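You operate a simulated robot arm through the tools that you are given. There is no shell and no other tool. Be economical: measure what you need, move in short steps, check, and stop when the job is done.

Carry out the task below with a simulated two-armed robot. There is one attempt and no reset: what you move stays moved.

JOB
Pick up the white bottle with one hand, pass it to the other hand and put it on the spot at the cover jig. Set down upright: white bottle.

Only the result counts: the job must be done as asked and must still hold three seconds after the hand-in. Knocking over, shifting, dropping, spilling or breaking anything else fails it. Lids that push on must go on centred and level and be pressed home; caps that screw on are set level and turned clockwise until they are tight.

ROBOT AND FRAMES
Two 7-joint arms with two-finger parallel grippers on one trunk, on a base that drives. Base frame: it is fixed to the floor where the robot stands at the start and does not move with it; the origin is under the middle of the robot, x ahead of it, y to its left, z up. Units: mm, degrees, N and s.
The left shoulder is at the start at [50, 187, 1060], the right one opposite. With the tool pointing down near the work surface each hand reaches from about 100 to 660 mm from the robot's upright axis, wherever it stands, measured 20 degrees to its own side. Places, roughly: spot at the cover jig (15x17 cm) [420, -1720, 860]. Payload 3.43 kg a hand.
The tool frame of a hand sits at the grasp point between the pads (the TCP): z along the fingers, y along the line on which they close. The tips reach 30 mm beyond it. The gripper opens to 94 mm. The fingers are 28 mm wide and 10 mm thick; the gripper's body (50 by 96 mm) begins 55 mm behind the TCP.
Orientation is told as [roll, pitch, yaw] about the base's x, y, z axes, in that order, counted from this pose: with the fingers straight down and closing along the base's y, the tool's x points along the base's -x, its y along +y and its z along -z.

CONTROLS
- The arms move only by the tool send_rows. It takes "left_commands", "right_commands" or both (then of equal length, played together; a hand with none holds still); each is a list of rows, each an object of numbers (a shift or turn left out is 0, a gripper value left out holds the last): "dx", "dy", "dz": the shift along the tool's x, y, z in mm; "rx", "ry", "rz": the turn, a rotation vector about the tool's x, y, z in degrees; "grip": the finger opening in mm, from 0 to 94. In form: [{"dx": .., "dy": .., "dz": .., "rx": .., "ry": .., "rz": .., "grip": ..}, ...]. A call has 1 to 12 rows; each row is the pose to reach, as a shift and turn from the pose commanded when the call began, along the tool's axes at that moment. Rows are played at 5 a second. More than 50 mm and 8.6 degrees between two rows, or a gripper value outside its range, and nothing of the call is played. Where a pose cannot be reached the arm comes as near as it can. A force on the tool above 40 N (or 10 N above the force at the start of the call, whichever is more), or a blocked arm, ends the call early, and 0.2 s more pass. The fingers move at their own pace (about 153 mm/s each) and stop on an object; they squeeze with about 41 N. The grip force told is the motor's: it shows also when the fingers shut on nothing. Time passes only in rows, and 0.2 s behind the last, so rows that repeat a pose let the fingers close. It gives the time, the measured TCP pose, the force on the tool (base axes), the opening and the grip force at its end, in the units of the frame above (readings bear some noise), with the torque about the TCP (base axes, N m) and any sound that the robot's microphone picked up.
- Cameras (640 x 400 px; columns grow to the right, rows downward): "scene" is now at [141, -43.7, 1236.9]; the picture's right is [-0.47, -0.88, 0.00], its down [-0.37, 0.20, -0.91] and it looks along [0.80, -0.43, -0.42] (base axes); focal length 234 px, centre (320, 200). "left" rides on the left gripper at [76, -14, -102] in its tool frame; the picture's right is [0.18, 0.98, 0.00], its down [-0.75, 0.14, -0.64] and it looks along [-0.63, 0.12, 0.77] (tool axes); focal length 243 px, centre (320, 200). "right" rides on the right gripper at [76, 14, -103] in its tool frame; the picture's right is [-0.18, 0.98, 0.00], its down [-0.75, -0.14, -0.64] and it looks along [-0.63, -0.12, 0.77] (tool axes); focal length 243 px, centre (320, 200). There is no depth. A picture from a camera that has moved, and an enlarged one, comes with that camera's place and axes in the base frame and with its lens.
- camera(camera): a new picture of that camera. No time passes.
- slide_trunk(by): slides the trunk up (or, below 0, down) by that many mm; the arms and the scene camera ride with it, the base frame stays. It gives what a move gives, with no picture.
- steer(legs): drives the robot by 1 to 6 legs, each [ahead, left, turn to the left] in mm, mm and degrees, along the robot's own axes; the way and the turn of a leg run together, so that a leg with both is an arc; at most 1500 mm and 180 degrees a leg. The arms and the cameras ride along, it lands a little off, and it stops where it bumps. It gives what a move gives.
- head_to(pan, tilt): turns the head with the scene camera to pan (to the left, within 80 degrees either way) and tilt (down, from -29 to 69), counted from straight ahead of the robot. It gives what a move gives.
- close_up(camera, box): a new picture of the part [left, top, right, bottom] of that camera's present view, enlarged. No time passes.
- job_done(): hands the job in; it is judged then, once.

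Go step by step. Nothing tells you exact positions but the pictures and the camera data: compare them with the known pose of the tool, close in by small moves and look again before you grip or let go. The budget is 120 turns and 108 pictures, counting those below and the enlarged ones. Unless the task says otherwise, let go and move clear before handing in, and close with one line.

The tools are called as name(argument=value, ...) on one line, values as JSON. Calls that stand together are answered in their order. send_rows: Moves the arms, as the interface text tells. Its arguments: {"type":"object","properties":{"left_commands":{"type":"array"},"right_commands":{"type":"array"}},"required":[]} The other tools are called the same way: slide_trunk (by) slides the trunk up or down; steer (legs) drives the base; head_to (pan, tilt) turns the head that bears the scene camera; camera (camera) takes a picture; close_up (camera, box) takes an enlarged picture of a part of a camera's view; job_done () hands the job in.

At the start:

```text
t: 0.0
left_eef_pos: [404.2, 28.9, 1105.1]
left_ee_rot: [0.1, 0.0, 0.1]
left_ft_force: [-0.4, 0.2, 0.4]
left_moment: [0.0, -0.01, 0.0]
left_width: 94.2
left_finger_force: 0.0
right_eef_pos: [358.1, -400.2, 1178.5]
right_ee_rot: [0.0, 0.0, 0.1]
right_ft_force: [0.5, -0.9, -0.1]
right_moment: [-0.01, 0.0, 0.01]
right_width: 93.9
right_finger_force: 0.0
trunk travel left (down, up): [-275.0, 157.0]
robot x, y, heading: [1.4, -0.7, -0.0]
head pan, tilt: [-28.3, 24.7]
```

scene: 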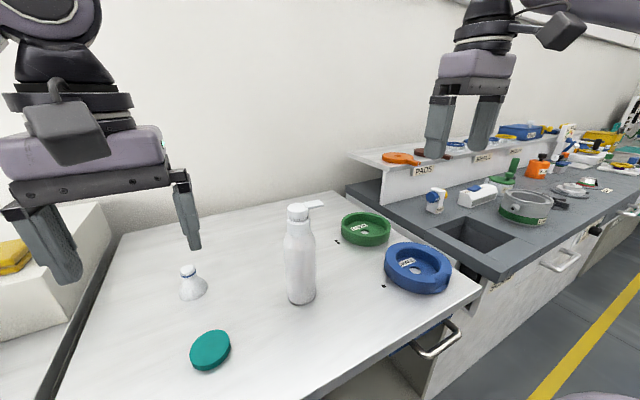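
right: 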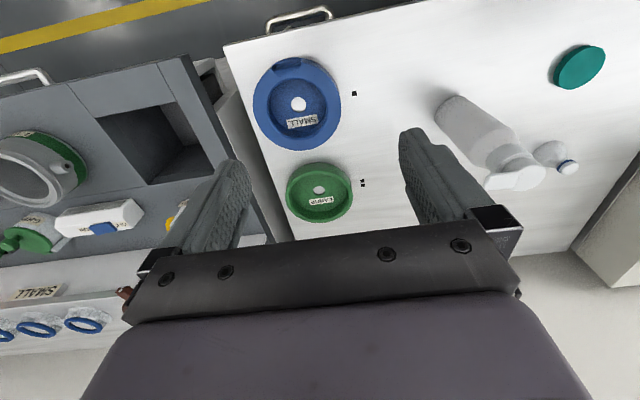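
left: 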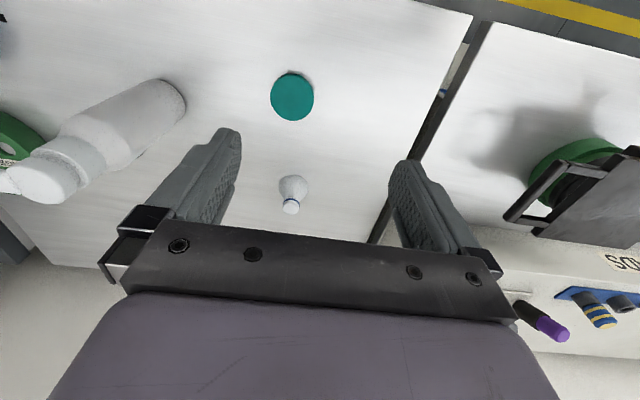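

The tall white bottle stands near the middle of the table, by my estimate around [460, -170], with a small flask, a teal lid and two jigs near it. I'll look closer at the bottle and look right towards the cover jig.

close_up(camera="scene", box=[160, 180, 400, 330])

head_to(pan=-75, tilt=20)

camera(camera="scene")

```text
2.67 times, centred on (280, 255) of scene
camera zoom: at [141.0, -43.7, 1236.9], right [-0.47, -0.88, 0.0], down [-0.37, 0.2, -0.91], along [0.8, -0.43, -0.42], focal length 625 px, centre (427, 53)
```

zoom: 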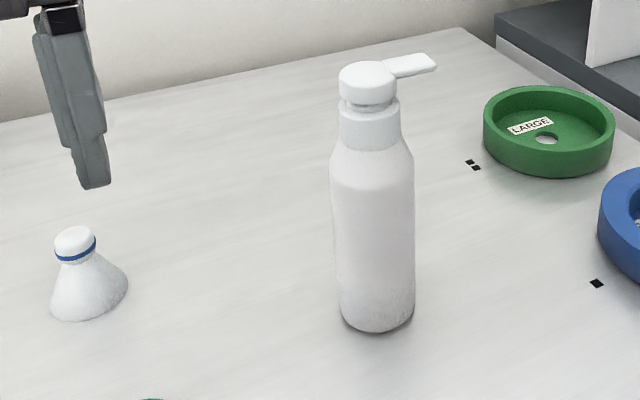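

```text
t: 1.1
left_eef_pos: [402.3, 30.0, 1104.3]
left_ee_rot: [-0.1, 0.0, 0.2]
left_ft_force: [-0.2, -0.8, -0.3]
left_moment: [-0.01, -0.02, 0.0]
left_width: 94.2
left_finger_force: 0.1
right_eef_pos: [357.2, -400.3, 1178.4]
right_ee_rot: [0.1, 0.2, 0.1]
right_ft_force: [0.7, 0.6, -0.1]
right_moment: [0.02, 0.02, 0.03]
right_width: 94.4
right_finger_force: 0.0
trunk travel left (down, up): [-275.0, 157.0]
robot x, y, heading: [-0.4, -0.9, -0.3]
head pan, tilt: [-75.0, 20.0]
```

```text
103 pictures are left
camera scene: at [84.0, -89.9, 1244.5], right [-0.97, -0.26, 0.0], down [-0.09, 0.33, -0.94], along [0.24, -0.91, -0.34], focal length 234 px, centre (320, 200)
```

scene: 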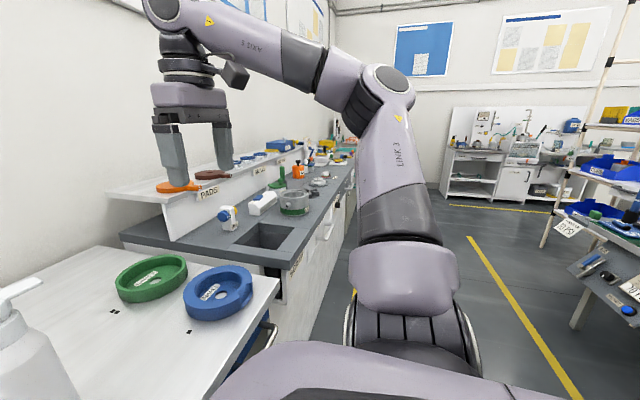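

The white bottle is the tall pump bottle. The cover jig should project near pixel (333,171), so I'll zoom in there.

close_up(camera="scene", box=[220, 120, 380, 220])

```text
4.00 times, centred on (300, 170) of scene
camera zoom: at [84.0, -89.9, 1244.5], right [-0.97, -0.26, 0.0], down [-0.09, 0.33, -0.94], along [0.24, -0.91, -0.34], focal length 937 px, centre (400, 320)
```

zoom: 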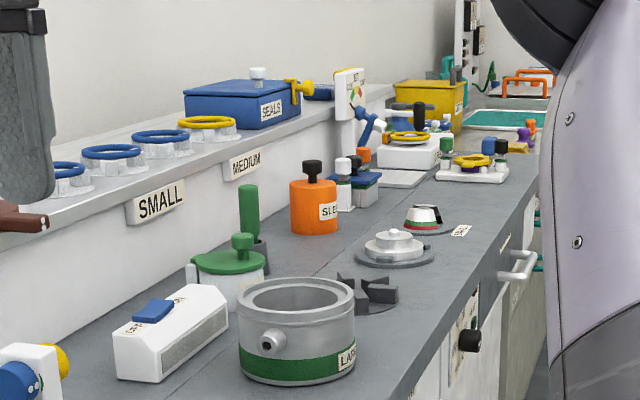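

The bottle axis triangulates to about [483, -175], standing on z≈860 and about 190 mm tall. My plan is for the right hand to take the body from the robot side with the fingers tilted. The left hand then takes the neck from above and places it. First I'll rotate the right hand.

send_rows(right_commands=[{"ry": -7.8, "dy": 15, "dz": 10}, {"ry": -15.6, "dy": 30, "dz": 25}, {"ry": -23.4, "dy": 50, "dz": 40}, {"ry": -31.2, "dy": 70, "dz": 55}, {"ry": -39, "dy": 90, "dz": 70}, {"ry": -46.8, "dy": 110, "dz": 85}, {"ry": -54.6, "dy": 130, "dz": 100}, {"ry": -62.4, "dy": 150, "dz": 115}, {"ry": -70, "dy": 170, "dz": 130}, {"ry": -70, "dy": 170, "dz": 130}])

head_to(pan=-22, tilt=35)

camera(camera="scene")

camera(camera="right")

```text
t: 3.3
left_eef_pos: [402.7, 27.9, 1104.3]
left_ee_rot: [-0.1, 0.0, 0.1]
left_ft_force: [0.1, -0.3, 0.4]
left_moment: [0.02, 0.02, -0.03]
left_width: 94.2
left_finger_force: 0.2
right_eef_pos: [425.4, -218.7, 1086.8]
right_ee_rot: [0.1, -70.0, 0.0]
right_ft_force: [0.1, -1.2, -0.1]
right_moment: [0.0, 0.05, 0.0]
right_width: 94.0
right_finger_force: 0.2
right hand out of reach, approached as far as the arm can: row 7, 8, 9, 10
trunk travel left (down, up): [-275.0, 157.0]
robot x, y, heading: [-2.0, 1.0, -0.1]
head pan, tilt: [-75.0, 20.0]
```

```text
t: 4.6
left_eef_pos: [403.3, 28.1, 1105.1]
left_ee_rot: [0.0, 0.0, 0.1]
left_ft_force: [0.1, -0.3, 0.6]
left_moment: [-0.01, 0.04, 0.02]
left_width: 93.9
left_finger_force: 0.1
right_eef_pos: [426.3, -217.7, 1087.3]
right_ee_rot: [0.1, -70.1, -0.1]
right_ft_force: [-0.1, -0.6, -0.5]
right_moment: [0.05, 0.02, 0.0]
right_width: 93.9
right_finger_force: 0.0
trunk travel left (down, up): [-275.0, 157.0]
robot x, y, heading: [-0.9, -4.0, 0.1]
head pan, tilt: [-22.0, 35.0]
```

```text
101 pictures are left
camera scene: at [141.4, -33.1, 1220.6], right [-0.38, -0.93, 0.0], down [-0.53, 0.22, -0.82], along [0.76, -0.31, -0.57], focal length 234 px, centre (320, 200)
```

scene: 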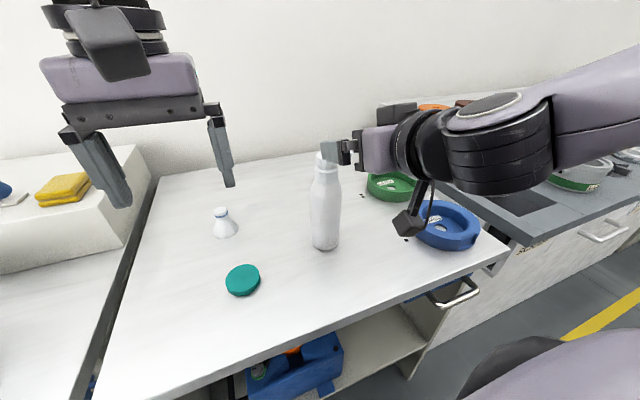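

```text
100 pictures are left
camera right: at [303.4, -203.8, 1051.0], right [0.06, 0.98, 0.17], down [-0.34, -0.14, 0.93], along [0.94, -0.12, 0.33], focal length 243 px, centre (320, 200)
```

right: 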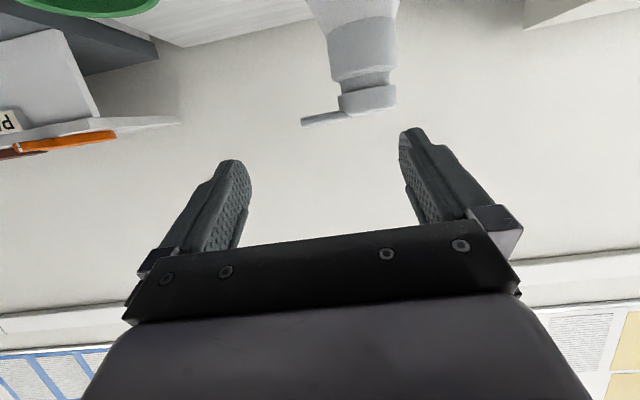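

The arm can't fold that close to the robot, so I'll back the base up by 130 mm. Refined, the bottle axis is [484, -183], the top is near z 1055 and the spout points along -y.

steer(legs=[[-130, 0, 0]])

```text
t: 5.8
left_eef_pos: [270.7, 27.2, 1105.0]
left_ee_rot: [0.0, -0.1, 0.1]
left_ft_force: [-0.3, 0.3, 0.5]
left_moment: [0.03, -0.04, 0.02]
left_width: 94.3
left_finger_force: 0.1
right_eef_pos: [292.6, -220.2, 1088.5]
right_ee_rot: [0.1, -70.0, -0.2]
right_ft_force: [-0.5, 0.8, 0.9]
right_moment: [-0.01, -0.02, 0.01]
right_width: 94.2
right_finger_force: 0.1
trunk travel left (down, up): [-275.0, 157.0]
robot x, y, heading: [-130.9, -0.0, -0.1]
head pan, tilt: [-22.0, 35.0]
```

Now I'll move the right hand to a pre-grasp in front of the bottle body.

send_rows(right_commands=[{"dx": 26, "dy": 9, "dz": 36}, {"dx": 52, "dy": 18, "dz": 73}, {"dx": 78, "dy": 28, "dz": 110}, {"dx": 104, "dy": 37, "dz": 146}, {"dx": 104, "dy": 37, "dz": 146}])

camera(camera="right")

camera(camera="scene")

```text
t: 7.0
left_eef_pos: [271.2, 28.4, 1104.0]
left_ee_rot: [0.0, 0.0, 0.0]
left_ft_force: [-0.3, -0.1, -0.4]
left_moment: [-0.01, 0.03, 0.02]
left_width: 94.1
left_finger_force: 0.2
right_eef_pos: [393.7, -184.3, 938.9]
right_ee_rot: [0.1, -69.9, -0.1]
right_ft_force: [-0.2, -0.1, 0.6]
right_moment: [0.0, 0.01, 0.02]
right_width: 94.2
right_finger_force: 0.0
trunk travel left (down, up): [-275.0, 157.0]
robot x, y, heading: [-131.2, 1.3, 0.0]
head pan, tilt: [-22.0, 35.0]
```

```text
99 pictures are left
camera right: at [272.8, -169.0, 903.5], right [0.07, 0.98, 0.17], down [-0.35, -0.14, 0.93], along [0.94, -0.12, 0.33], focal length 243 px, centre (320, 200)
```

right: 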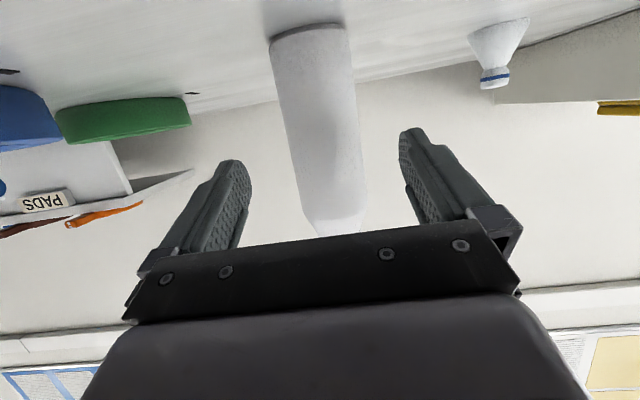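

```text
98 pictures are left
camera scene: at [9.5, -33.2, 1220.6], right [-0.38, -0.93, 0.0], down [-0.53, 0.22, -0.82], along [0.76, -0.31, -0.57], focal length 234 px, centre (320, 200)
```

scene: 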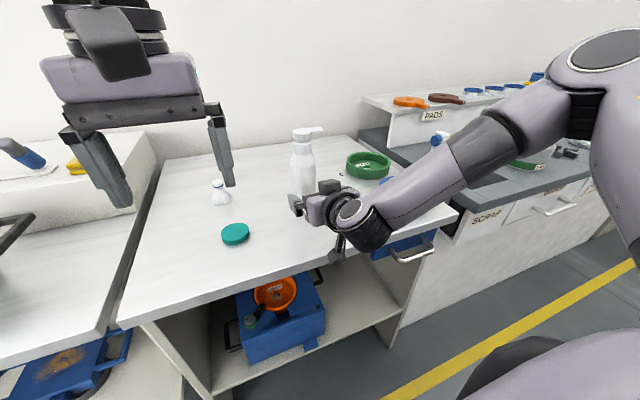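

The bottle is centred between the fingers, with a diameter of about 61 mm. I'll advance 90 mm along +x.

send_rows(right_commands=[{"dx": -10, "dz": 28}, {"dx": -20, "dz": 56}, {"dx": -30.8, "dy": -1, "dz": 84.6}, {"dx": -30.8, "dy": -1, "dz": 84.6}])

camera(camera="right")

close_up(camera="scene", box=[220, 100, 460, 250])

```text
t: 8.1
left_eef_pos: [271.1, 28.3, 1104.3]
left_ee_rot: [0.1, 0.0, 0.1]
left_ft_force: [-0.1, -0.4, -0.8]
left_moment: [-0.02, -0.02, -0.01]
left_width: 93.9
left_finger_force: 0.1
right_eef_pos: [479.7, -194.4, 946.1]
right_ee_rot: [0.1, -69.9, -0.2]
right_ft_force: [-0.1, 0.2, -0.2]
right_moment: [0.0, 0.0, -0.04]
right_width: 94.2
right_finger_force: 0.0
right hand out of reach, approached as far as the arm can: row 3, 4
trunk travel left (down, up): [-275.0, 157.0]
robot x, y, heading: [-132.5, 3.0, -0.0]
head pan, tilt: [-22.0, 35.0]
```

```text
97 pictures are left
camera right: at [357.7, -179.6, 909.4], right [0.07, 0.98, 0.17], down [-0.34, -0.14, 0.93], along [0.94, -0.12, 0.33], focal length 243 px, centre (320, 200)
```

right: 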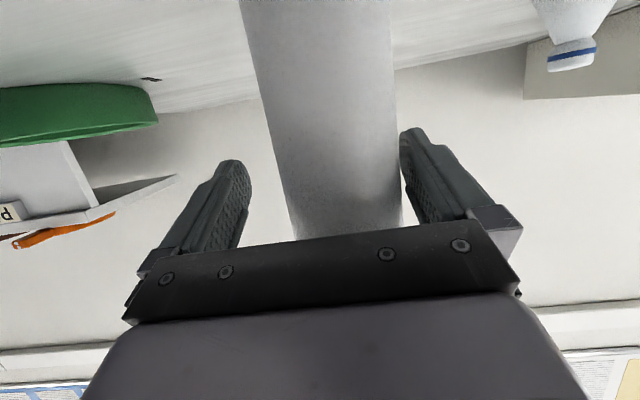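

```text
2.67 times, centred on (340, 175) of scene
camera zoom: at [9.6, -33.2, 1220.6], right [-0.38, -0.93, 0.0], down [-0.53, 0.22, -0.82], along [0.76, -0.31, -0.57], focal length 625 px, centre (267, 267)
```

zoom: 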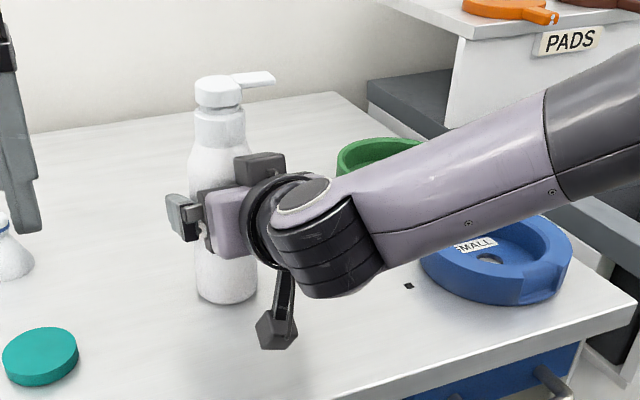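

The reach runs out just short of the bottle. I'll back the hand off, drive 50 mm ahead and then approach again.

send_rows(right_commands=[{"dx": 12, "dz": -33}, {"dx": 25, "dz": -66}, {"dx": 25, "dz": -66}])

steer(legs=[[50, 0, 0]])

camera(camera="right")

```text
t: 8.8
left_eef_pos: [270.9, 29.2, 1104.7]
left_ee_rot: [0.0, 0.0, 0.0]
left_ft_force: [0.6, 0.9, -0.5]
left_moment: [0.02, 0.0, 0.02]
left_width: 93.9
left_finger_force: 0.1
right_eef_pos: [407.6, -194.8, 943.4]
right_ee_rot: [0.3, -70.0, -0.4]
right_ft_force: [0.6, 0.2, 0.6]
right_moment: [0.0, 0.0, 0.02]
right_width: 93.9
right_finger_force: 0.1
trunk travel left (down, up): [-275.0, 157.0]
robot x, y, heading: [-134.0, 1.4, -0.1]
head pan, tilt: [-22.0, 35.0]
```

```text
t: 9.8
left_eef_pos: [319.7, 28.2, 1104.5]
left_ee_rot: [0.0, 0.0, -0.1]
left_ft_force: [-0.1, -0.1, 1.2]
left_moment: [-0.01, 0.01, -0.03]
left_width: 94.0
left_finger_force: 0.1
right_eef_pos: [457.9, -195.9, 944.6]
right_ee_rot: [0.0, -69.8, -0.2]
right_ft_force: [0.0, -0.3, 0.4]
right_moment: [0.0, 0.02, -0.02]
right_width: 94.0
right_finger_force: 0.1
trunk travel left (down, up): [-275.0, 157.0]
robot x, y, heading: [-82.0, 0.6, -0.3]
head pan, tilt: [-22.0, 35.0]
```

```text
95 pictures are left
camera right: at [335.9, -180.7, 907.0], right [0.07, 0.98, 0.17], down [-0.34, -0.14, 0.93], along [0.94, -0.12, 0.33], focal length 243 px, centre (320, 200)
```

right: 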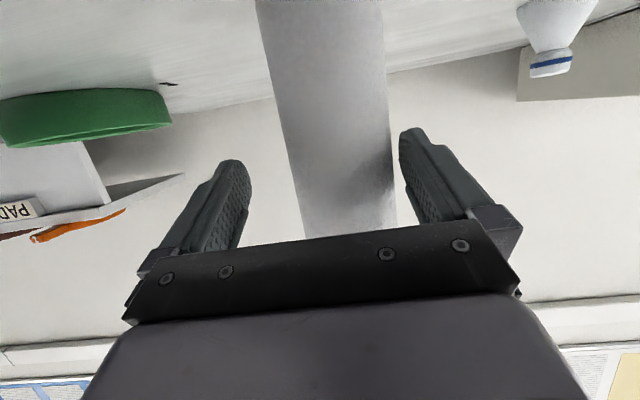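

The bottle sits at y≈-185 and the hand is 11 mm off, so I'll shift sideways and go in the last 26 mm.

send_rows(right_commands=[{"dy": 10.5}, {"dy": 10.5, "dx": -2, "dz": 13}, {"dx": -5, "dy": 10.5, "dz": 26}, {"dx": -5, "dy": 10.5, "dz": 26}])

camera(camera="right")

```text
t: 10.8
left_eef_pos: [321.2, 27.7, 1104.6]
left_ee_rot: [0.1, 0.0, -0.1]
left_ft_force: [-0.5, -0.1, -0.5]
left_moment: [-0.03, -0.01, 0.02]
left_width: 94.1
left_finger_force: 0.0
right_eef_pos: [483.3, -185.8, 938.1]
right_ee_rot: [0.1, -69.9, -0.2]
right_ft_force: [-0.7, 0.4, 0.0]
right_moment: [-0.01, 0.02, 0.02]
right_width: 94.0
right_finger_force: 0.1
trunk travel left (down, up): [-275.0, 157.0]
robot x, y, heading: [-82.9, 0.6, -0.0]
head pan, tilt: [-22.0, 35.0]
```

```text
94 pictures are left
camera right: at [361.8, -170.4, 902.8], right [0.07, 0.98, 0.17], down [-0.34, -0.14, 0.93], along [0.94, -0.12, 0.33], focal length 243 px, centre (320, 200)
```

right: 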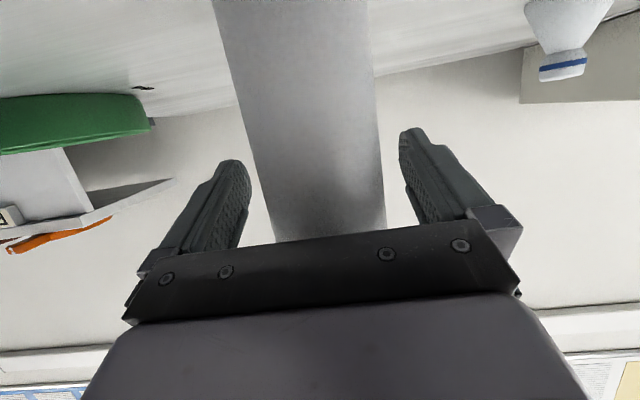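

Centred. I'll close the grip and then lift.

send_rows(right_commands=[{"grip": 75}, {"grip": 62}, {"grip": 50}, {"grip": 30}, {"grip": 30}])

```text
t: 12.0
left_eef_pos: [320.0, 28.4, 1104.7]
left_ee_rot: [-0.1, 0.0, 0.1]
left_ft_force: [0.0, 0.9, 0.8]
left_moment: [-0.08, 0.03, 0.03]
left_width: 94.0
left_finger_force: 0.0
right_eef_pos: [484.0, -185.6, 938.0]
right_ee_rot: [0.2, -69.9, -0.2]
right_ft_force: [0.3, 1.3, 0.4]
right_moment: [0.04, -0.05, -0.01]
right_width: 63.1
right_finger_force: 41.4
trunk travel left (down, up): [-275.0, 157.0]
robot x, y, heading: [-83.5, 3.4, -0.1]
head pan, tilt: [-22.0, 35.0]
```

The grip is firm at 63 mm. I'll lift 120 mm and look.

send_rows(right_commands=[{"dx": -18.8, "dz": -6.8}, {"dx": -47, "dz": -17}, {"dx": -80, "dz": -29}, {"dx": -113, "dz": -41}, {"dx": -113, "dz": -41}])

camera(camera="scene")

```text
t: 13.2
left_eef_pos: [320.4, 27.0, 1103.7]
left_ee_rot: [0.0, 0.0, 0.0]
left_ft_force: [0.8, -0.6, 0.2]
left_moment: [0.02, -0.01, 0.01]
left_width: 94.1
left_finger_force: 0.1
right_eef_pos: [485.2, -184.6, 1060.1]
right_ee_rot: [0.1, -69.8, -0.3]
right_ft_force: [-0.7, 0.4, -1.6]
right_moment: [-0.01, -0.04, 0.0]
right_width: 63.4
right_finger_force: 41.0
trunk travel left (down, up): [-275.0, 157.0]
robot x, y, heading: [-82.6, -3.4, -0.1]
head pan, tilt: [-22.0, 35.0]
```

```text
93 pictures are left
camera scene: at [59.3, -33.4, 1220.6], right [-0.38, -0.93, 0.0], down [-0.53, 0.22, -0.82], along [0.76, -0.31, -0.57], focal length 234 px, centre (320, 200)
```

scene: 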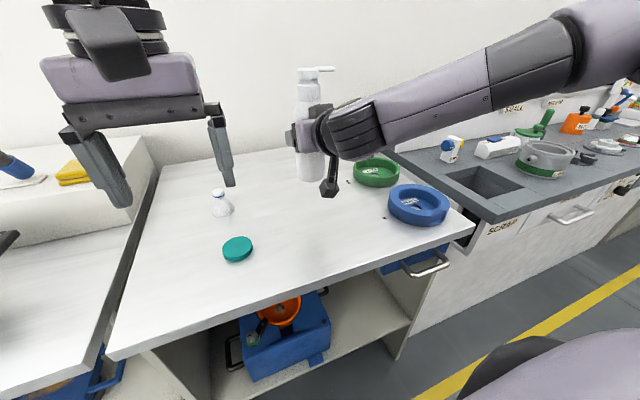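

The bottle hangs straight in the right hand. Next the left hand rises and yaws by -90°, so the fingers will straddle the neck across the spout direction.

send_rows(left_commands=[{"rz": 8.2, "dx": -8, "dz": -14}, {"rz": 16.4, "dx": -16, "dz": -28}, {"rz": 24.6, "dx": -24, "dz": -42}, {"rz": 32.8, "dx": -32, "dz": -56}, {"rz": 41, "dx": -40, "dz": -70}, {"rz": 49.2, "dx": -48, "dz": -84}, {"rz": 57.4, "dx": -56, "dz": -98}, {"rz": 65.6, "dx": -64, "dz": -112}, {"rz": 73.8, "dx": -72, "dz": -126}, {"rz": 82, "dx": -80, "dz": -140}, {"rz": 90, "dx": -80, "dz": -150}, {"rz": 90, "dx": -80, "dz": -150}])

camera(camera="scene")

camera(camera="left")

```text
t: 15.8
left_eef_pos: [211.3, 10.5, 1145.9]
left_ee_rot: [0.0, -0.1, -90.0]
left_ft_force: [-0.4, 1.2, -0.5]
left_moment: [-0.01, -0.01, 0.0]
left_width: 93.7
left_finger_force: 0.1
left hand out of reach, approached as far as the arm can: row 6, 7, 8, 9, 10, 11, 12
right_eef_pos: [484.1, -184.0, 1058.6]
right_ee_rot: [0.1, -69.9, -0.4]
right_ft_force: [-0.4, -0.8, -1.8]
right_moment: [-0.02, -0.01, -0.01]
right_width: 62.9
right_finger_force: 40.5
trunk travel left (down, up): [-275.0, 157.0]
robot x, y, heading: [-80.6, 0.8, 0.0]
head pan, tilt: [-22.0, 35.0]
```

```text
92 pictures are left
camera scene: at [59.3, -33.3, 1220.6], right [-0.38, -0.93, 0.0], down [-0.53, 0.22, -0.82], along [0.76, -0.31, -0.57], focal length 234 px, centre (320, 200)
```

scene: 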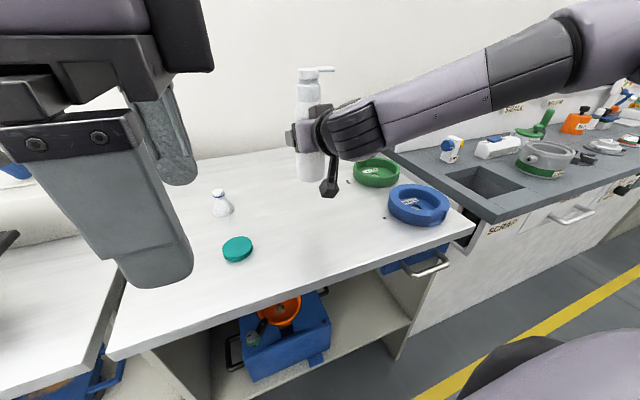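

```text
91 pictures are left
camera left: at [198.3, 86.4, 1249.6], right [0.98, 0.18, 0.0], down [0.14, -0.75, 0.64], along [0.12, -0.63, -0.77], focal length 243 px, centre (320, 200)
```

left: 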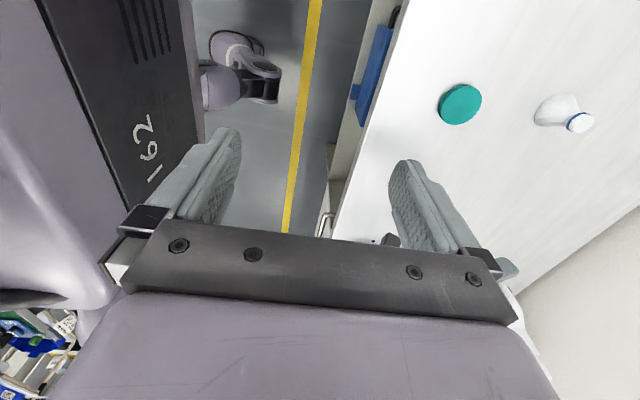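

The left hand can't point straight down this high. I'll raise the trunk and lower the right hand so the handover sits lower relative to the shoulders.

slide_trunk(by=150)

send_rows(right_commands=[{"dx": 40, "dz": 14.5}, {"dx": 80, "dz": 29}, {"dx": 120, "dz": 43.7}, {"dx": 160, "dz": 58}, {"dx": 179, "dz": 65}, {"dx": 179, "dz": 65}])

camera(camera="scene")

```text
t: 17.5
left_eef_pos: [211.7, 10.2, 1296.1]
left_ee_rot: [-0.1, -0.1, -90.0]
left_ft_force: [0.1, -0.3, 0.3]
left_moment: [-0.01, -0.03, 0.03]
left_width: 94.3
left_finger_force: 0.0
right_eef_pos: [484.8, -184.3, 1209.4]
right_ee_rot: [0.1, -69.9, -0.3]
right_ft_force: [-0.3, 0.4, -1.8]
right_moment: [-0.01, -0.03, 0.0]
right_width: 63.0
right_finger_force: 41.0
trunk travel left (down, up): [-425.0, 7.0]
robot x, y, heading: [-81.7, 1.8, -0.0]
head pan, tilt: [-22.0, 35.0]
```

```text
t: 18.9
left_eef_pos: [212.0, 10.0, 1296.7]
left_ee_rot: [0.0, -0.1, -89.9]
left_ft_force: [-0.1, 0.2, -0.5]
left_moment: [0.0, 0.01, 0.01]
left_width: 93.7
left_finger_force: 0.0
right_eef_pos: [485.0, -183.2, 1077.1]
right_ee_rot: [-0.1, -69.7, -0.4]
right_ft_force: [-0.2, -0.3, -1.9]
right_moment: [-0.01, -0.01, 0.01]
right_width: 63.1
right_finger_force: 40.4
right hand out of reach, approached as far as the arm can: row 4, 5, 6
trunk travel left (down, up): [-425.0, 7.0]
robot x, y, heading: [-81.3, -0.5, 0.0]
head pan, tilt: [-22.0, 35.0]
```

```text
90 pictures are left
camera scene: at [59.1, -33.3, 1370.6], right [-0.38, -0.93, 0.0], down [-0.53, 0.22, -0.82], along [0.76, -0.31, -0.57], focal length 234 px, centre (320, 200)
```

scene: 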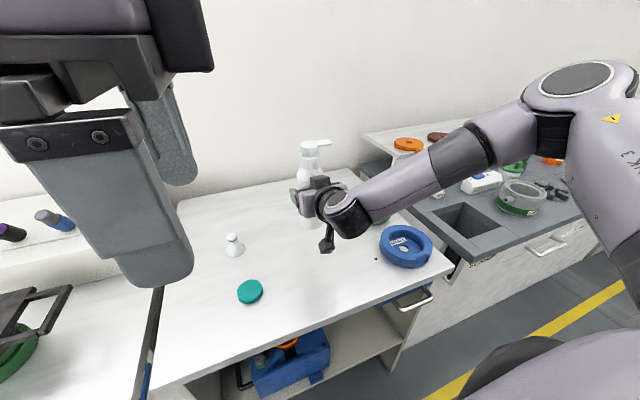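

The right hand holds the bottle at z≈1077. I'll now bring the left hand part of the way over, staying high.

send_rows(left_commands=[{"dx": -22, "dy": 38, "dz": 3}, {"dx": -44, "dy": 75, "dz": 6}, {"dx": -66, "dy": 113, "dz": 9}, {"dx": -88, "dy": 150, "dz": 12}, {"dx": -110, "dy": 188, "dz": 16}, {"dx": -110, "dy": 188, "dz": 16}])

camera(camera="scene")

camera(camera="left")

```text
t: 20.3
left_eef_pos: [231.9, -58.4, 1242.4]
left_ee_rot: [-0.1, -0.1, -89.8]
left_ft_force: [0.5, 0.8, -0.5]
left_moment: [0.01, 0.02, 0.0]
left_width: 93.9
left_finger_force: 0.1
left hand out of reach, approached as far as the arm can: row 1, 2, 3, 4, 5, 6
right_eef_pos: [484.8, -181.6, 1076.4]
right_ee_rot: [-0.1, -69.7, -0.4]
right_ft_force: [0.0, 0.0, -3.0]
right_moment: [-0.04, -0.02, 0.01]
right_width: 62.9
right_finger_force: 41.8
trunk travel left (down, up): [-425.0, 7.0]
robot x, y, heading: [-79.1, -1.3, -0.1]
head pan, tilt: [-22.0, 35.0]
```

```text
89 pictures are left
camera scene: at [59.2, -33.3, 1370.6], right [-0.38, -0.93, 0.0], down [-0.53, 0.22, -0.82], along [0.76, -0.31, -0.57], focal length 234 px, centre (320, 200)
```

scene: 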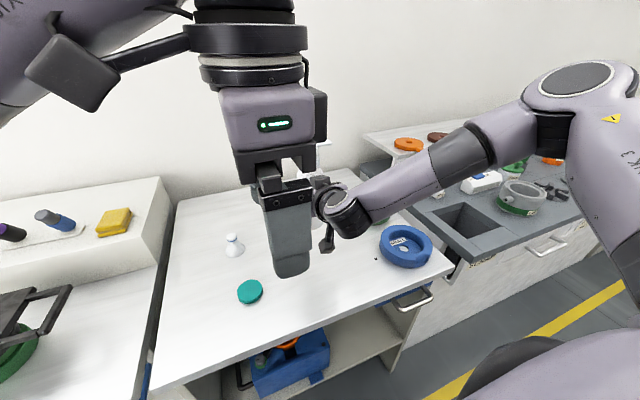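

```text
88 pictures are left
camera left: at [218.3, 17.0, 1346.3], right [0.98, 0.19, 0.0], down [0.14, -0.75, 0.64], along [0.12, -0.63, -0.77], focal length 243 px, centre (320, 200)
```

left: 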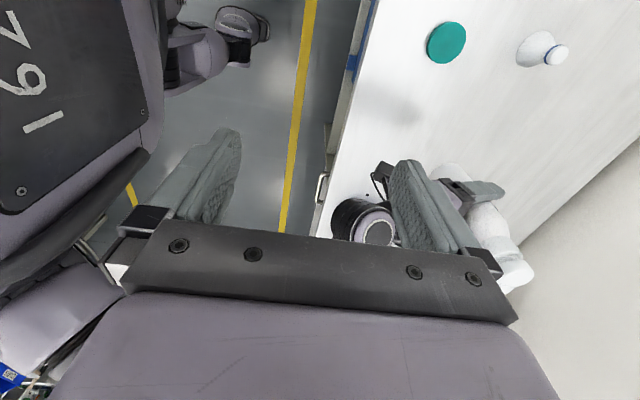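

Yaw -90 is a bad wrist pose for the left arm. Instead the right hand will turn the bottle about 60° to the left, so the spout points mostly ahead, and the left goes back to a near-natural yaw of -30.

send_rows(left_commands=[{"rz": -7.5, "dx": 18, "dy": 8, "dz": -2}, {"rz": -15, "dx": 36, "dy": 16, "dz": -4}, {"rz": -22.5, "dx": 54, "dy": 24, "dz": -6}, {"rz": -30, "dx": 72, "dy": 32, "dz": -8}, {"rz": -37.5, "dx": 90, "dy": 40, "dz": -10}, {"rz": -45, "dx": 108, "dy": 48, "dz": -12}, {"rz": -52.5, "dx": 126, "dy": 56, "dz": -14}, {"rz": -60, "dx": 144, "dy": 64, "dz": -16}, {"rz": -60, "dx": 144, "dy": 64, "dz": -16}], right_commands=[{"rx": -7.05, "rz": -2.56, "dx": 1.7, "dy": 7.5, "dz": -4.7}, {"rx": -14.1, "rz": -5.12, "dx": 3.4, "dy": 15, "dz": -9.4}, {"rx": -21.15, "rz": -7.7, "dx": 5.1, "dy": 22.5, "dz": -14.1}, {"rx": -28.2, "rz": -10.25, "dx": 6.8, "dy": 30, "dz": -18.8}, {"rx": -35.25, "rz": -12.8, "dx": 8.5, "dy": 37.5, "dz": -23.5}, {"rx": -42.3, "rz": -15.4, "dx": 10.2, "dy": 45, "dz": -28.2}, {"rx": -49.35, "rz": -17.9, "dx": 11.9, "dy": 52.5, "dz": -32.9}, {"rx": -56.4, "rz": -20.5, "dx": 13.7, "dy": 60, "dz": -37.6}, {"rx": -56.4, "rz": -20.5, "dx": 13.7, "dy": 60, "dz": -37.6}])

camera(camera="scene")

```text
t: 22.3
left_eef_pos: [306.6, 87.7, 1256.5]
left_ee_rot: [0.0, -0.1, -29.7]
left_ft_force: [-1.0, -0.4, 0.4]
left_moment: [-0.02, -0.01, 0.01]
left_width: 93.9
left_finger_force: 0.1
right_eef_pos: [446.1, -124.7, 1075.9]
right_ee_rot: [0.3, -70.0, 59.6]
right_ft_force: [0.3, -0.2, -2.0]
right_moment: [0.04, 0.0, 0.02]
right_width: 62.9
right_finger_force: 41.3
right hand out of reach, approached as far as the arm can: row 1, 2, 3, 4, 5, 6, 7, 8
trunk travel left (down, up): [-425.0, 7.0]
robot x, y, heading: [-79.7, -0.2, -0.0]
head pan, tilt: [-22.0, 35.0]
```

```text
87 pictures are left
camera scene: at [59.4, -33.5, 1370.6], right [-0.38, -0.93, 0.0], down [-0.53, 0.22, -0.82], along [0.76, -0.31, -0.57], focal length 234 px, centre (320, 200)
```

scene: 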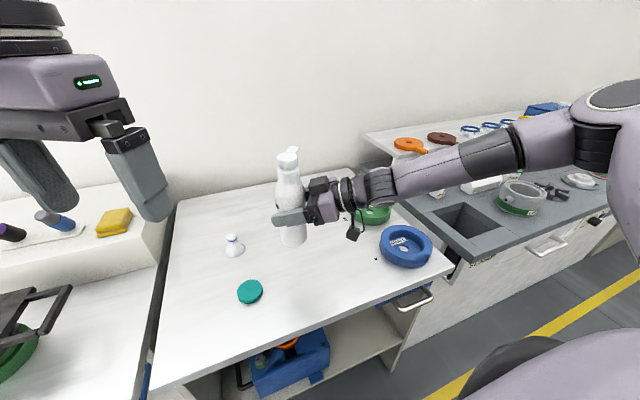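

That worked well: the bottle is at about [446, -125] with its top near 1191. I'll bring the left hand over it at a clear height.

send_rows(left_commands=[{"dx": -40, "dy": -20, "dz": -4}, {"dx": -80, "dy": -40, "dz": -8}, {"dx": -120, "dy": -60, "dz": -8}, {"dx": -160, "dy": -80, "dz": -8}, {"dx": -200, "dy": -100, "dz": -8}, {"dx": -226, "dy": -114, "dz": -8}, {"dx": -226, "dy": -114, "dz": -8}])

camera(camera="scene")

camera(camera="left")

```text
t: 24.1
left_eef_pos: [430.2, -15.6, 1273.7]
left_ee_rot: [-2.8, -1.6, -24.8]
left_ft_force: [-0.1, 0.5, -1.0]
left_moment: [-0.01, 0.02, 0.03]
left_width: 93.7
left_finger_force: 0.0
left hand out of reach, approached as far as the arm can: row 4, 5, 6, 7
right_eef_pos: [446.3, -123.9, 1075.8]
right_ee_rot: [0.4, -69.9, 59.4]
right_ft_force: [-0.5, 0.5, -2.3]
right_moment: [-0.02, 0.01, -0.01]
right_width: 62.8
right_finger_force: 41.3
trunk travel left (down, up): [-425.0, 7.0]
robot x, y, heading: [-84.4, -0.7, -0.1]
head pan, tilt: [-22.0, 35.0]
stopped in row 7 (left hand): the arm was blocked; the commanded pose is now the measured one
```

```text
86 pictures are left
camera scene: at [59.3, -33.1, 1370.6], right [-0.38, -0.93, 0.0], down [-0.53, 0.22, -0.82], along [0.76, -0.31, -0.57], focal length 234 px, centre (320, 200)
```

scene: 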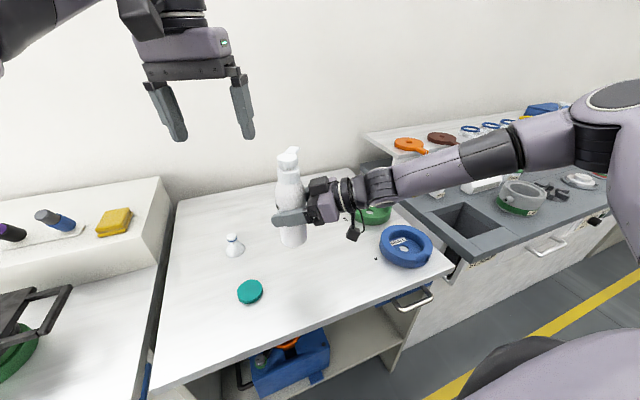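

```text
85 pictures are left
camera left: at [355.9, 9.1, 1374.5], right [0.25, 0.97, -0.05], down [0.74, -0.15, 0.66], along [0.63, -0.2, -0.75], focal length 243 px, centre (320, 200)
```

left: 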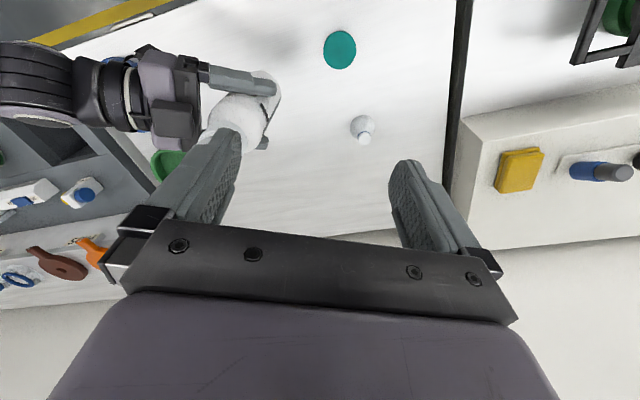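

The left arm is near its limit there, so I'll bring the bottle toward the left hand and lower with the right arm.

send_rows(right_commands=[{"dx": 7, "dy": 21, "dz": 17}, {"dx": 14, "dy": 42, "dz": 34.5}, {"dx": 21, "dy": 63, "dz": 52}, {"dx": 28, "dy": 84, "dz": 69}, {"dx": 28, "dy": 84, "dz": 69}])

camera(camera="left")

camera(camera="scene")

```text
t: 25.3
left_eef_pos: [431.1, -15.2, 1272.8]
left_ee_rot: [-2.8, -1.6, -25.0]
left_ft_force: [0.0, 0.0, -0.9]
left_moment: [0.0, 0.02, -0.02]
left_width: 93.8
left_finger_force: 0.1
right_eef_pos: [430.8, -77.3, 1052.6]
right_ee_rot: [0.7, -69.9, 59.4]
right_ft_force: [-0.3, 0.0, -2.8]
right_moment: [0.02, 0.02, 0.03]
right_width: 63.1
right_finger_force: 40.8
right hand out of reach, approached as far as the arm can: row 2, 3, 4, 5
trunk travel left (down, up): [-425.0, 7.0]
robot x, y, heading: [-83.2, 0.6, 0.1]
head pan, tilt: [-22.0, 35.0]
```

```text
84 pictures are left
camera left: at [355.6, 8.6, 1374.7], right [0.25, 0.97, -0.05], down [0.74, -0.15, 0.66], along [0.63, -0.2, -0.75], focal length 243 px, centre (320, 200)
```

left: 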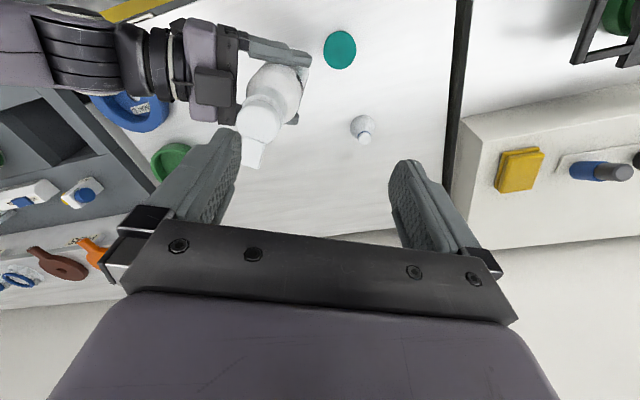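

```text
83 pictures are left
camera scene: at [59.3, -33.3, 1370.6], right [-0.38, -0.93, 0.0], down [-0.53, 0.22, -0.82], along [0.76, -0.31, -0.57], focal length 234 px, centre (320, 200)
```

scene: 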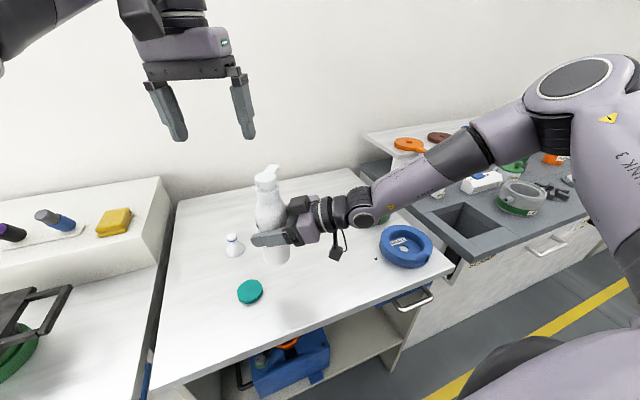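

The bottle is now at [431, -77] with its top near 1168. I'll move the left hand over it, lower and levelled.

send_rows(left_commands=[{"rx": -0.9, "ry": 1.3, "dx": -4, "dy": -10, "dz": 20}, {"rx": -1.86, "ry": 2.63, "dx": -10, "dy": -25, "dz": 40}, {"rx": -1.86, "ry": 2.63, "dx": -18, "dy": -40, "dz": 55}, {"rx": -1.86, "ry": 2.63, "dx": -26, "dy": -56, "dz": 58}, {"rx": -1.86, "ry": 2.63, "dx": -26, "dy": -56, "dz": 58}])

camera(camera="left")

camera(camera="scene")

```text
t: 26.7
left_eef_pos: [443.2, -22.4, 1225.2]
left_ee_rot: [-2.8, 0.1, -20.9]
left_ft_force: [0.5, -0.1, 0.6]
left_moment: [-0.04, -0.01, -0.02]
left_width: 94.3
left_finger_force: 0.1
left hand out of reach, approached as far as the arm can: row 2, 3, 4, 5
right_eef_pos: [429.4, -79.0, 1051.8]
right_ee_rot: [0.9, -69.8, 59.2]
right_ft_force: [0.0, 0.5, -2.1]
right_moment: [-0.01, 0.0, 0.0]
right_width: 63.0
right_finger_force: 41.1
trunk travel left (down, up): [-425.0, 7.0]
robot x, y, heading: [-84.0, 1.2, -0.4]
head pan, tilt: [-22.0, 35.0]
stopped in row 5 (left hand): the arm was blocked; the commanded pose is now the measured one
```

```text
82 pictures are left
camera left: at [369.8, -5.1, 1330.6], right [0.18, 0.98, -0.05], down [0.77, -0.11, 0.63], along [0.62, -0.15, -0.77], focal length 243 px, centre (320, 200)
```

left: 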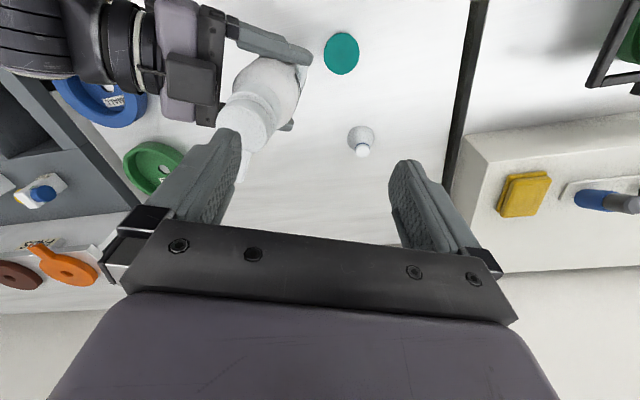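

```text
81 pictures are left
camera scene: at [59.4, -33.0, 1370.6], right [-0.38, -0.93, 0.0], down [-0.53, 0.22, -0.82], along [0.76, -0.31, -0.57], focal length 234 px, centre (320, 200)
```

scene: 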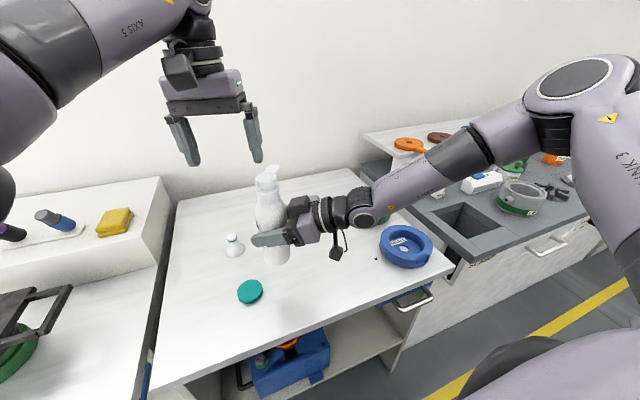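

The left arm runs out of reach pointing straight down. With a tilted left hand (pitch about -45°) its wrist stays closer to the robot and 90° away from the right hand. I'll set that up at a staging point.

send_rows(left_commands=[{"rx": -0.4, "ry": -7.5, "rz": 0.7, "dx": 14, "dy": -8, "dz": -1}, {"rx": -0.8, "ry": -15, "rz": 1.3, "dx": 28, "dy": -16, "dz": -2}, {"rx": -1.3, "ry": -22.5, "rz": 2, "dx": 42, "dy": -25, "dz": -3}, {"rx": -1.7, "ry": -30, "rz": 2.7, "dx": 56, "dy": -33, "dz": -5}, {"rx": -2.1, "ry": -37.5, "rz": 3.3, "dx": 70, "dy": -42, "dz": -6}, {"rx": -2.6, "ry": -45, "rz": 4, "dx": 83, "dy": -50, "dz": -7}, {"rx": -2.6, "ry": -45, "rz": 4, "dx": 83, "dy": -50, "dz": -7}])

camera(camera="left")

camera(camera="scene")

```text
t: 28.3
left_eef_pos: [346.3, -41.0, 1236.7]
left_ee_rot: [1.7, -45.0, -25.0]
left_ft_force: [0.3, -0.5, -0.5]
left_moment: [0.0, -0.02, -0.01]
left_width: 94.0
left_finger_force: 0.0
right_eef_pos: [429.3, -78.0, 1052.1]
right_ee_rot: [0.8, -70.0, 59.3]
right_ft_force: [0.8, 0.0, -2.1]
right_moment: [0.02, 0.03, -0.02]
right_width: 63.2
right_finger_force: 40.7
trunk travel left (down, up): [-425.0, 7.0]
robot x, y, heading: [-79.2, -1.1, -0.2]
head pan, tilt: [-22.0, 35.0]
```

```text
80 pictures are left
camera left: at [225.5, -4.3, 1254.4], right [0.28, 0.95, -0.11], down [0.12, 0.08, 0.99], along [0.95, -0.29, -0.09], focal length 243 px, centre (320, 200)
```

left: 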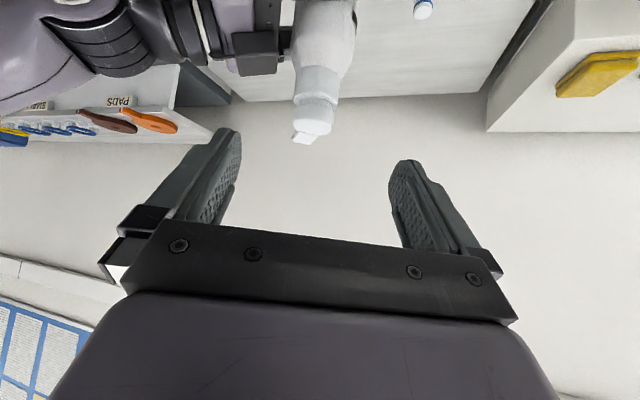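

```text
79 pictures are left
camera scene: at [59.4, -33.4, 1370.6], right [-0.38, -0.93, 0.0], down [-0.53, 0.22, -0.82], along [0.76, -0.31, -0.57], focal length 234 px, centre (320, 200)
```

scene: 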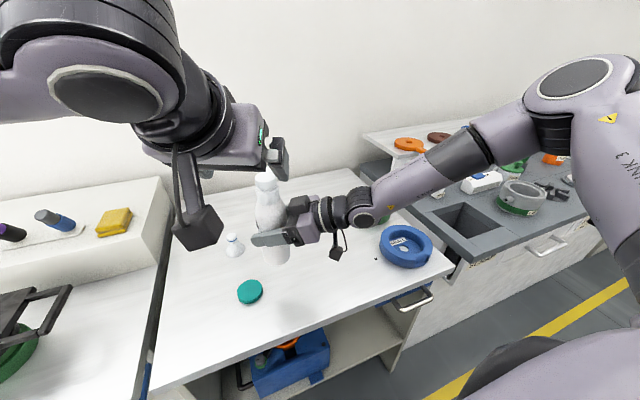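

The left hand faces the collar well. The collar spans z≈1104–1142 and the axis is near [430, -80]. I'll advance along the fingers in two stages.

send_rows(left_commands=[{"rx": 1.7, "dx": 3, "dz": 30}, {"rx": 1.7, "dx": 6, "dz": 60}, {"rx": 1.7, "dx": 8, "dz": 90}, {"rx": 1.7, "dx": 8, "dz": 90}])

camera(camera="left")

close_up(camera="scene", box=[180, 120, 380, 280])

```text
t: 29.3
left_eef_pos: [399.6, -62.5, 1168.6]
left_ee_rot: [0.0, -45.0, -24.9]
left_ft_force: [0.1, 0.5, 0.0]
left_moment: [-0.01, -0.02, 0.0]
left_width: 94.2
left_finger_force: 0.1
right_eef_pos: [430.1, -76.9, 1051.2]
right_ee_rot: [0.8, -70.0, 59.5]
right_ft_force: [0.1, -0.2, -2.6]
right_moment: [0.0, 0.0, -0.02]
right_width: 62.8
right_finger_force: 40.8
trunk travel left (down, up): [-425.0, 7.0]
robot x, y, heading: [-84.3, 1.9, -0.1]
head pan, tilt: [-22.0, 35.0]
```

```text
78 pictures are left
camera left: at [279.8, -22.9, 1187.3], right [0.3, 0.95, -0.13], down [0.13, 0.09, 0.99], along [0.95, -0.31, -0.1], focal length 243 px, centre (320, 200)
```

left: 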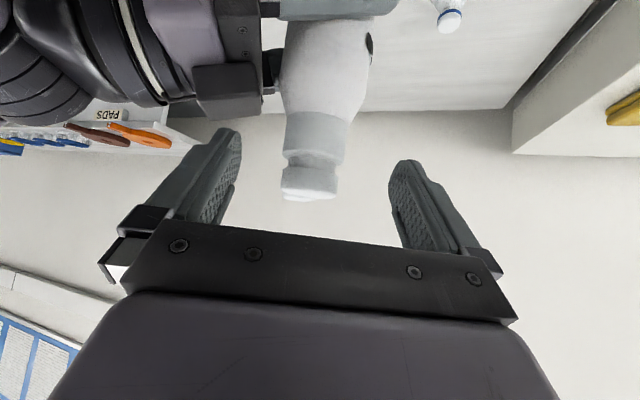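

```text
2.50 times, centred on (280, 200) of scene
camera zoom: at [59.0, -33.2, 1370.6], right [-0.38, -0.93, 0.0], down [-0.53, 0.22, -0.82], along [0.76, -0.31, -0.57], focal length 586 px, centre (420, 200)
```

zoom: 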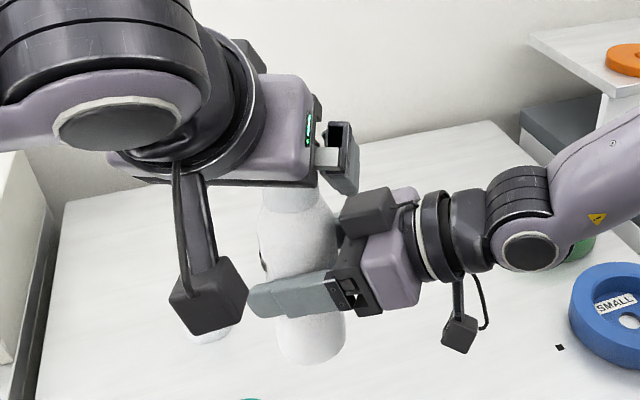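

The right gripper's housing rises to about z 1122 near the path of the left hand's lower finger. So I'll grip slightly higher, at TCP z 1142, and with a narrower pre-opening. Then I'll check before closing.

send_rows(left_commands=[{"grip": 75, "dy": -3}, {"grip": 62, "dy": -3}, {"grip": 60, "dx": -3, "dy": -3, "dz": 15}, {"dx": -4, "dy": -3, "dz": 30}, {"dx": -5.9, "dy": -3, "dz": 43.5}, {"dx": -5.9, "dy": -3, "dz": 43.5}])

camera(camera="left")

camera(camera="right")

close_up(camera="scene", box=[180, 120, 380, 280])

```text
t: 30.7
left_eef_pos: [432.1, -80.6, 1141.8]
left_ee_rot: [-0.1, -45.2, -24.8]
left_ft_force: [0.8, -0.3, 7.0]
left_moment: [-0.29, 0.0, 0.08]
left_width: 59.8
left_finger_force: 0.0
right_eef_pos: [429.8, -77.3, 1051.2]
right_ee_rot: [0.9, -69.7, 59.3]
right_ft_force: [-2.2, 0.4, -10.0]
right_moment: [0.32, -0.17, -0.1]
right_width: 62.7
right_finger_force: 40.4
trunk travel left (down, up): [-425.0, 7.0]
robot x, y, heading: [-80.7, -1.9, -0.3]
head pan, tilt: [-22.0, 35.0]
```

```text
76 pictures are left
camera left: at [311.8, -41.1, 1161.2], right [0.3, 0.95, -0.13], down [0.13, 0.1, 0.99], along [0.95, -0.31, -0.09], focal length 243 px, centre (320, 200)
```

left: 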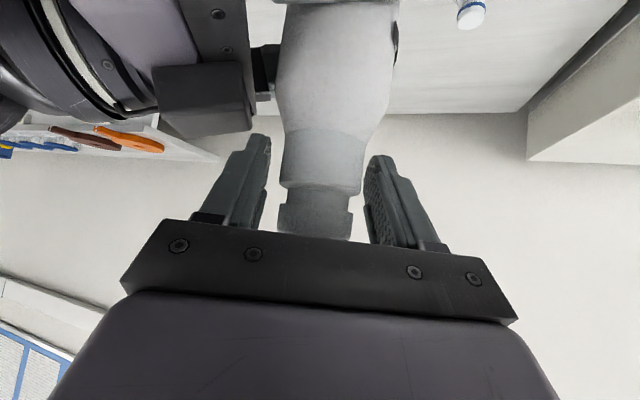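

```text
75 pictures are left
camera right: at [356.2, -176.3, 1015.7], right [-0.82, 0.54, 0.18], down [-0.04, -0.37, 0.93], along [0.57, 0.75, 0.33], focal length 243 px, centre (320, 200)
```

right: 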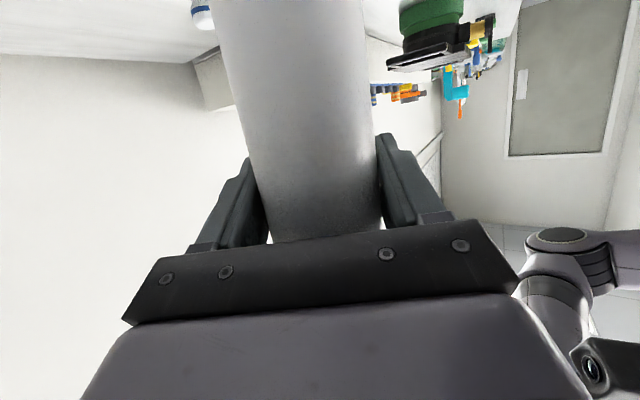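

```text
2.50 times, centred on (280, 200) of scene
camera zoom: at [59.2, -33.2, 1370.6], right [-0.38, -0.93, 0.0], down [-0.53, 0.22, -0.82], along [0.76, -0.31, -0.57], focal length 586 px, centre (420, 200)
```

zoom: 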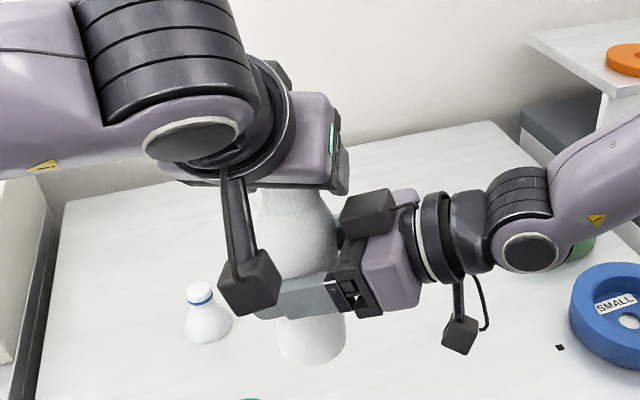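

There's a 7 N contact: the left finger is resting on the right gripper's housing. I'll raise the left hand by 8 mm and check that the force clears.

send_rows(left_commands=[{"dx": -3, "dz": -3}, {"dx": -5.7, "dz": -5.7}, {"dx": -5.7, "dz": -5.7}])

camera(camera="left")

```text
t: 31.5
left_eef_pos: [429.6, -81.4, 1148.6]
left_ee_rot: [0.0, -45.0, -25.0]
left_ft_force: [0.2, -0.7, 0.8]
left_moment: [0.04, 0.01, 0.0]
left_width: 60.1
left_finger_force: 0.1
right_eef_pos: [431.5, -78.0, 1053.8]
right_ee_rot: [0.7, -70.0, 59.4]
right_ft_force: [-0.1, -0.5, -2.2]
right_moment: [0.03, -0.01, 0.01]
right_width: 62.8
right_finger_force: 41.0
trunk travel left (down, up): [-425.0, 7.0]
robot x, y, heading: [-82.1, -0.6, -0.2]
head pan, tilt: [-22.0, 35.0]
```

```text
73 pictures are left
camera left: at [311.1, -41.4, 1168.0], right [0.3, 0.95, -0.13], down [0.13, 0.09, 0.99], along [0.95, -0.31, -0.1], focal length 243 px, centre (320, 200)
```

left: 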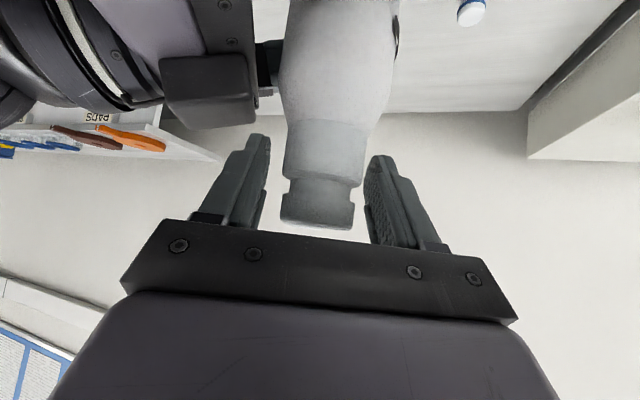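

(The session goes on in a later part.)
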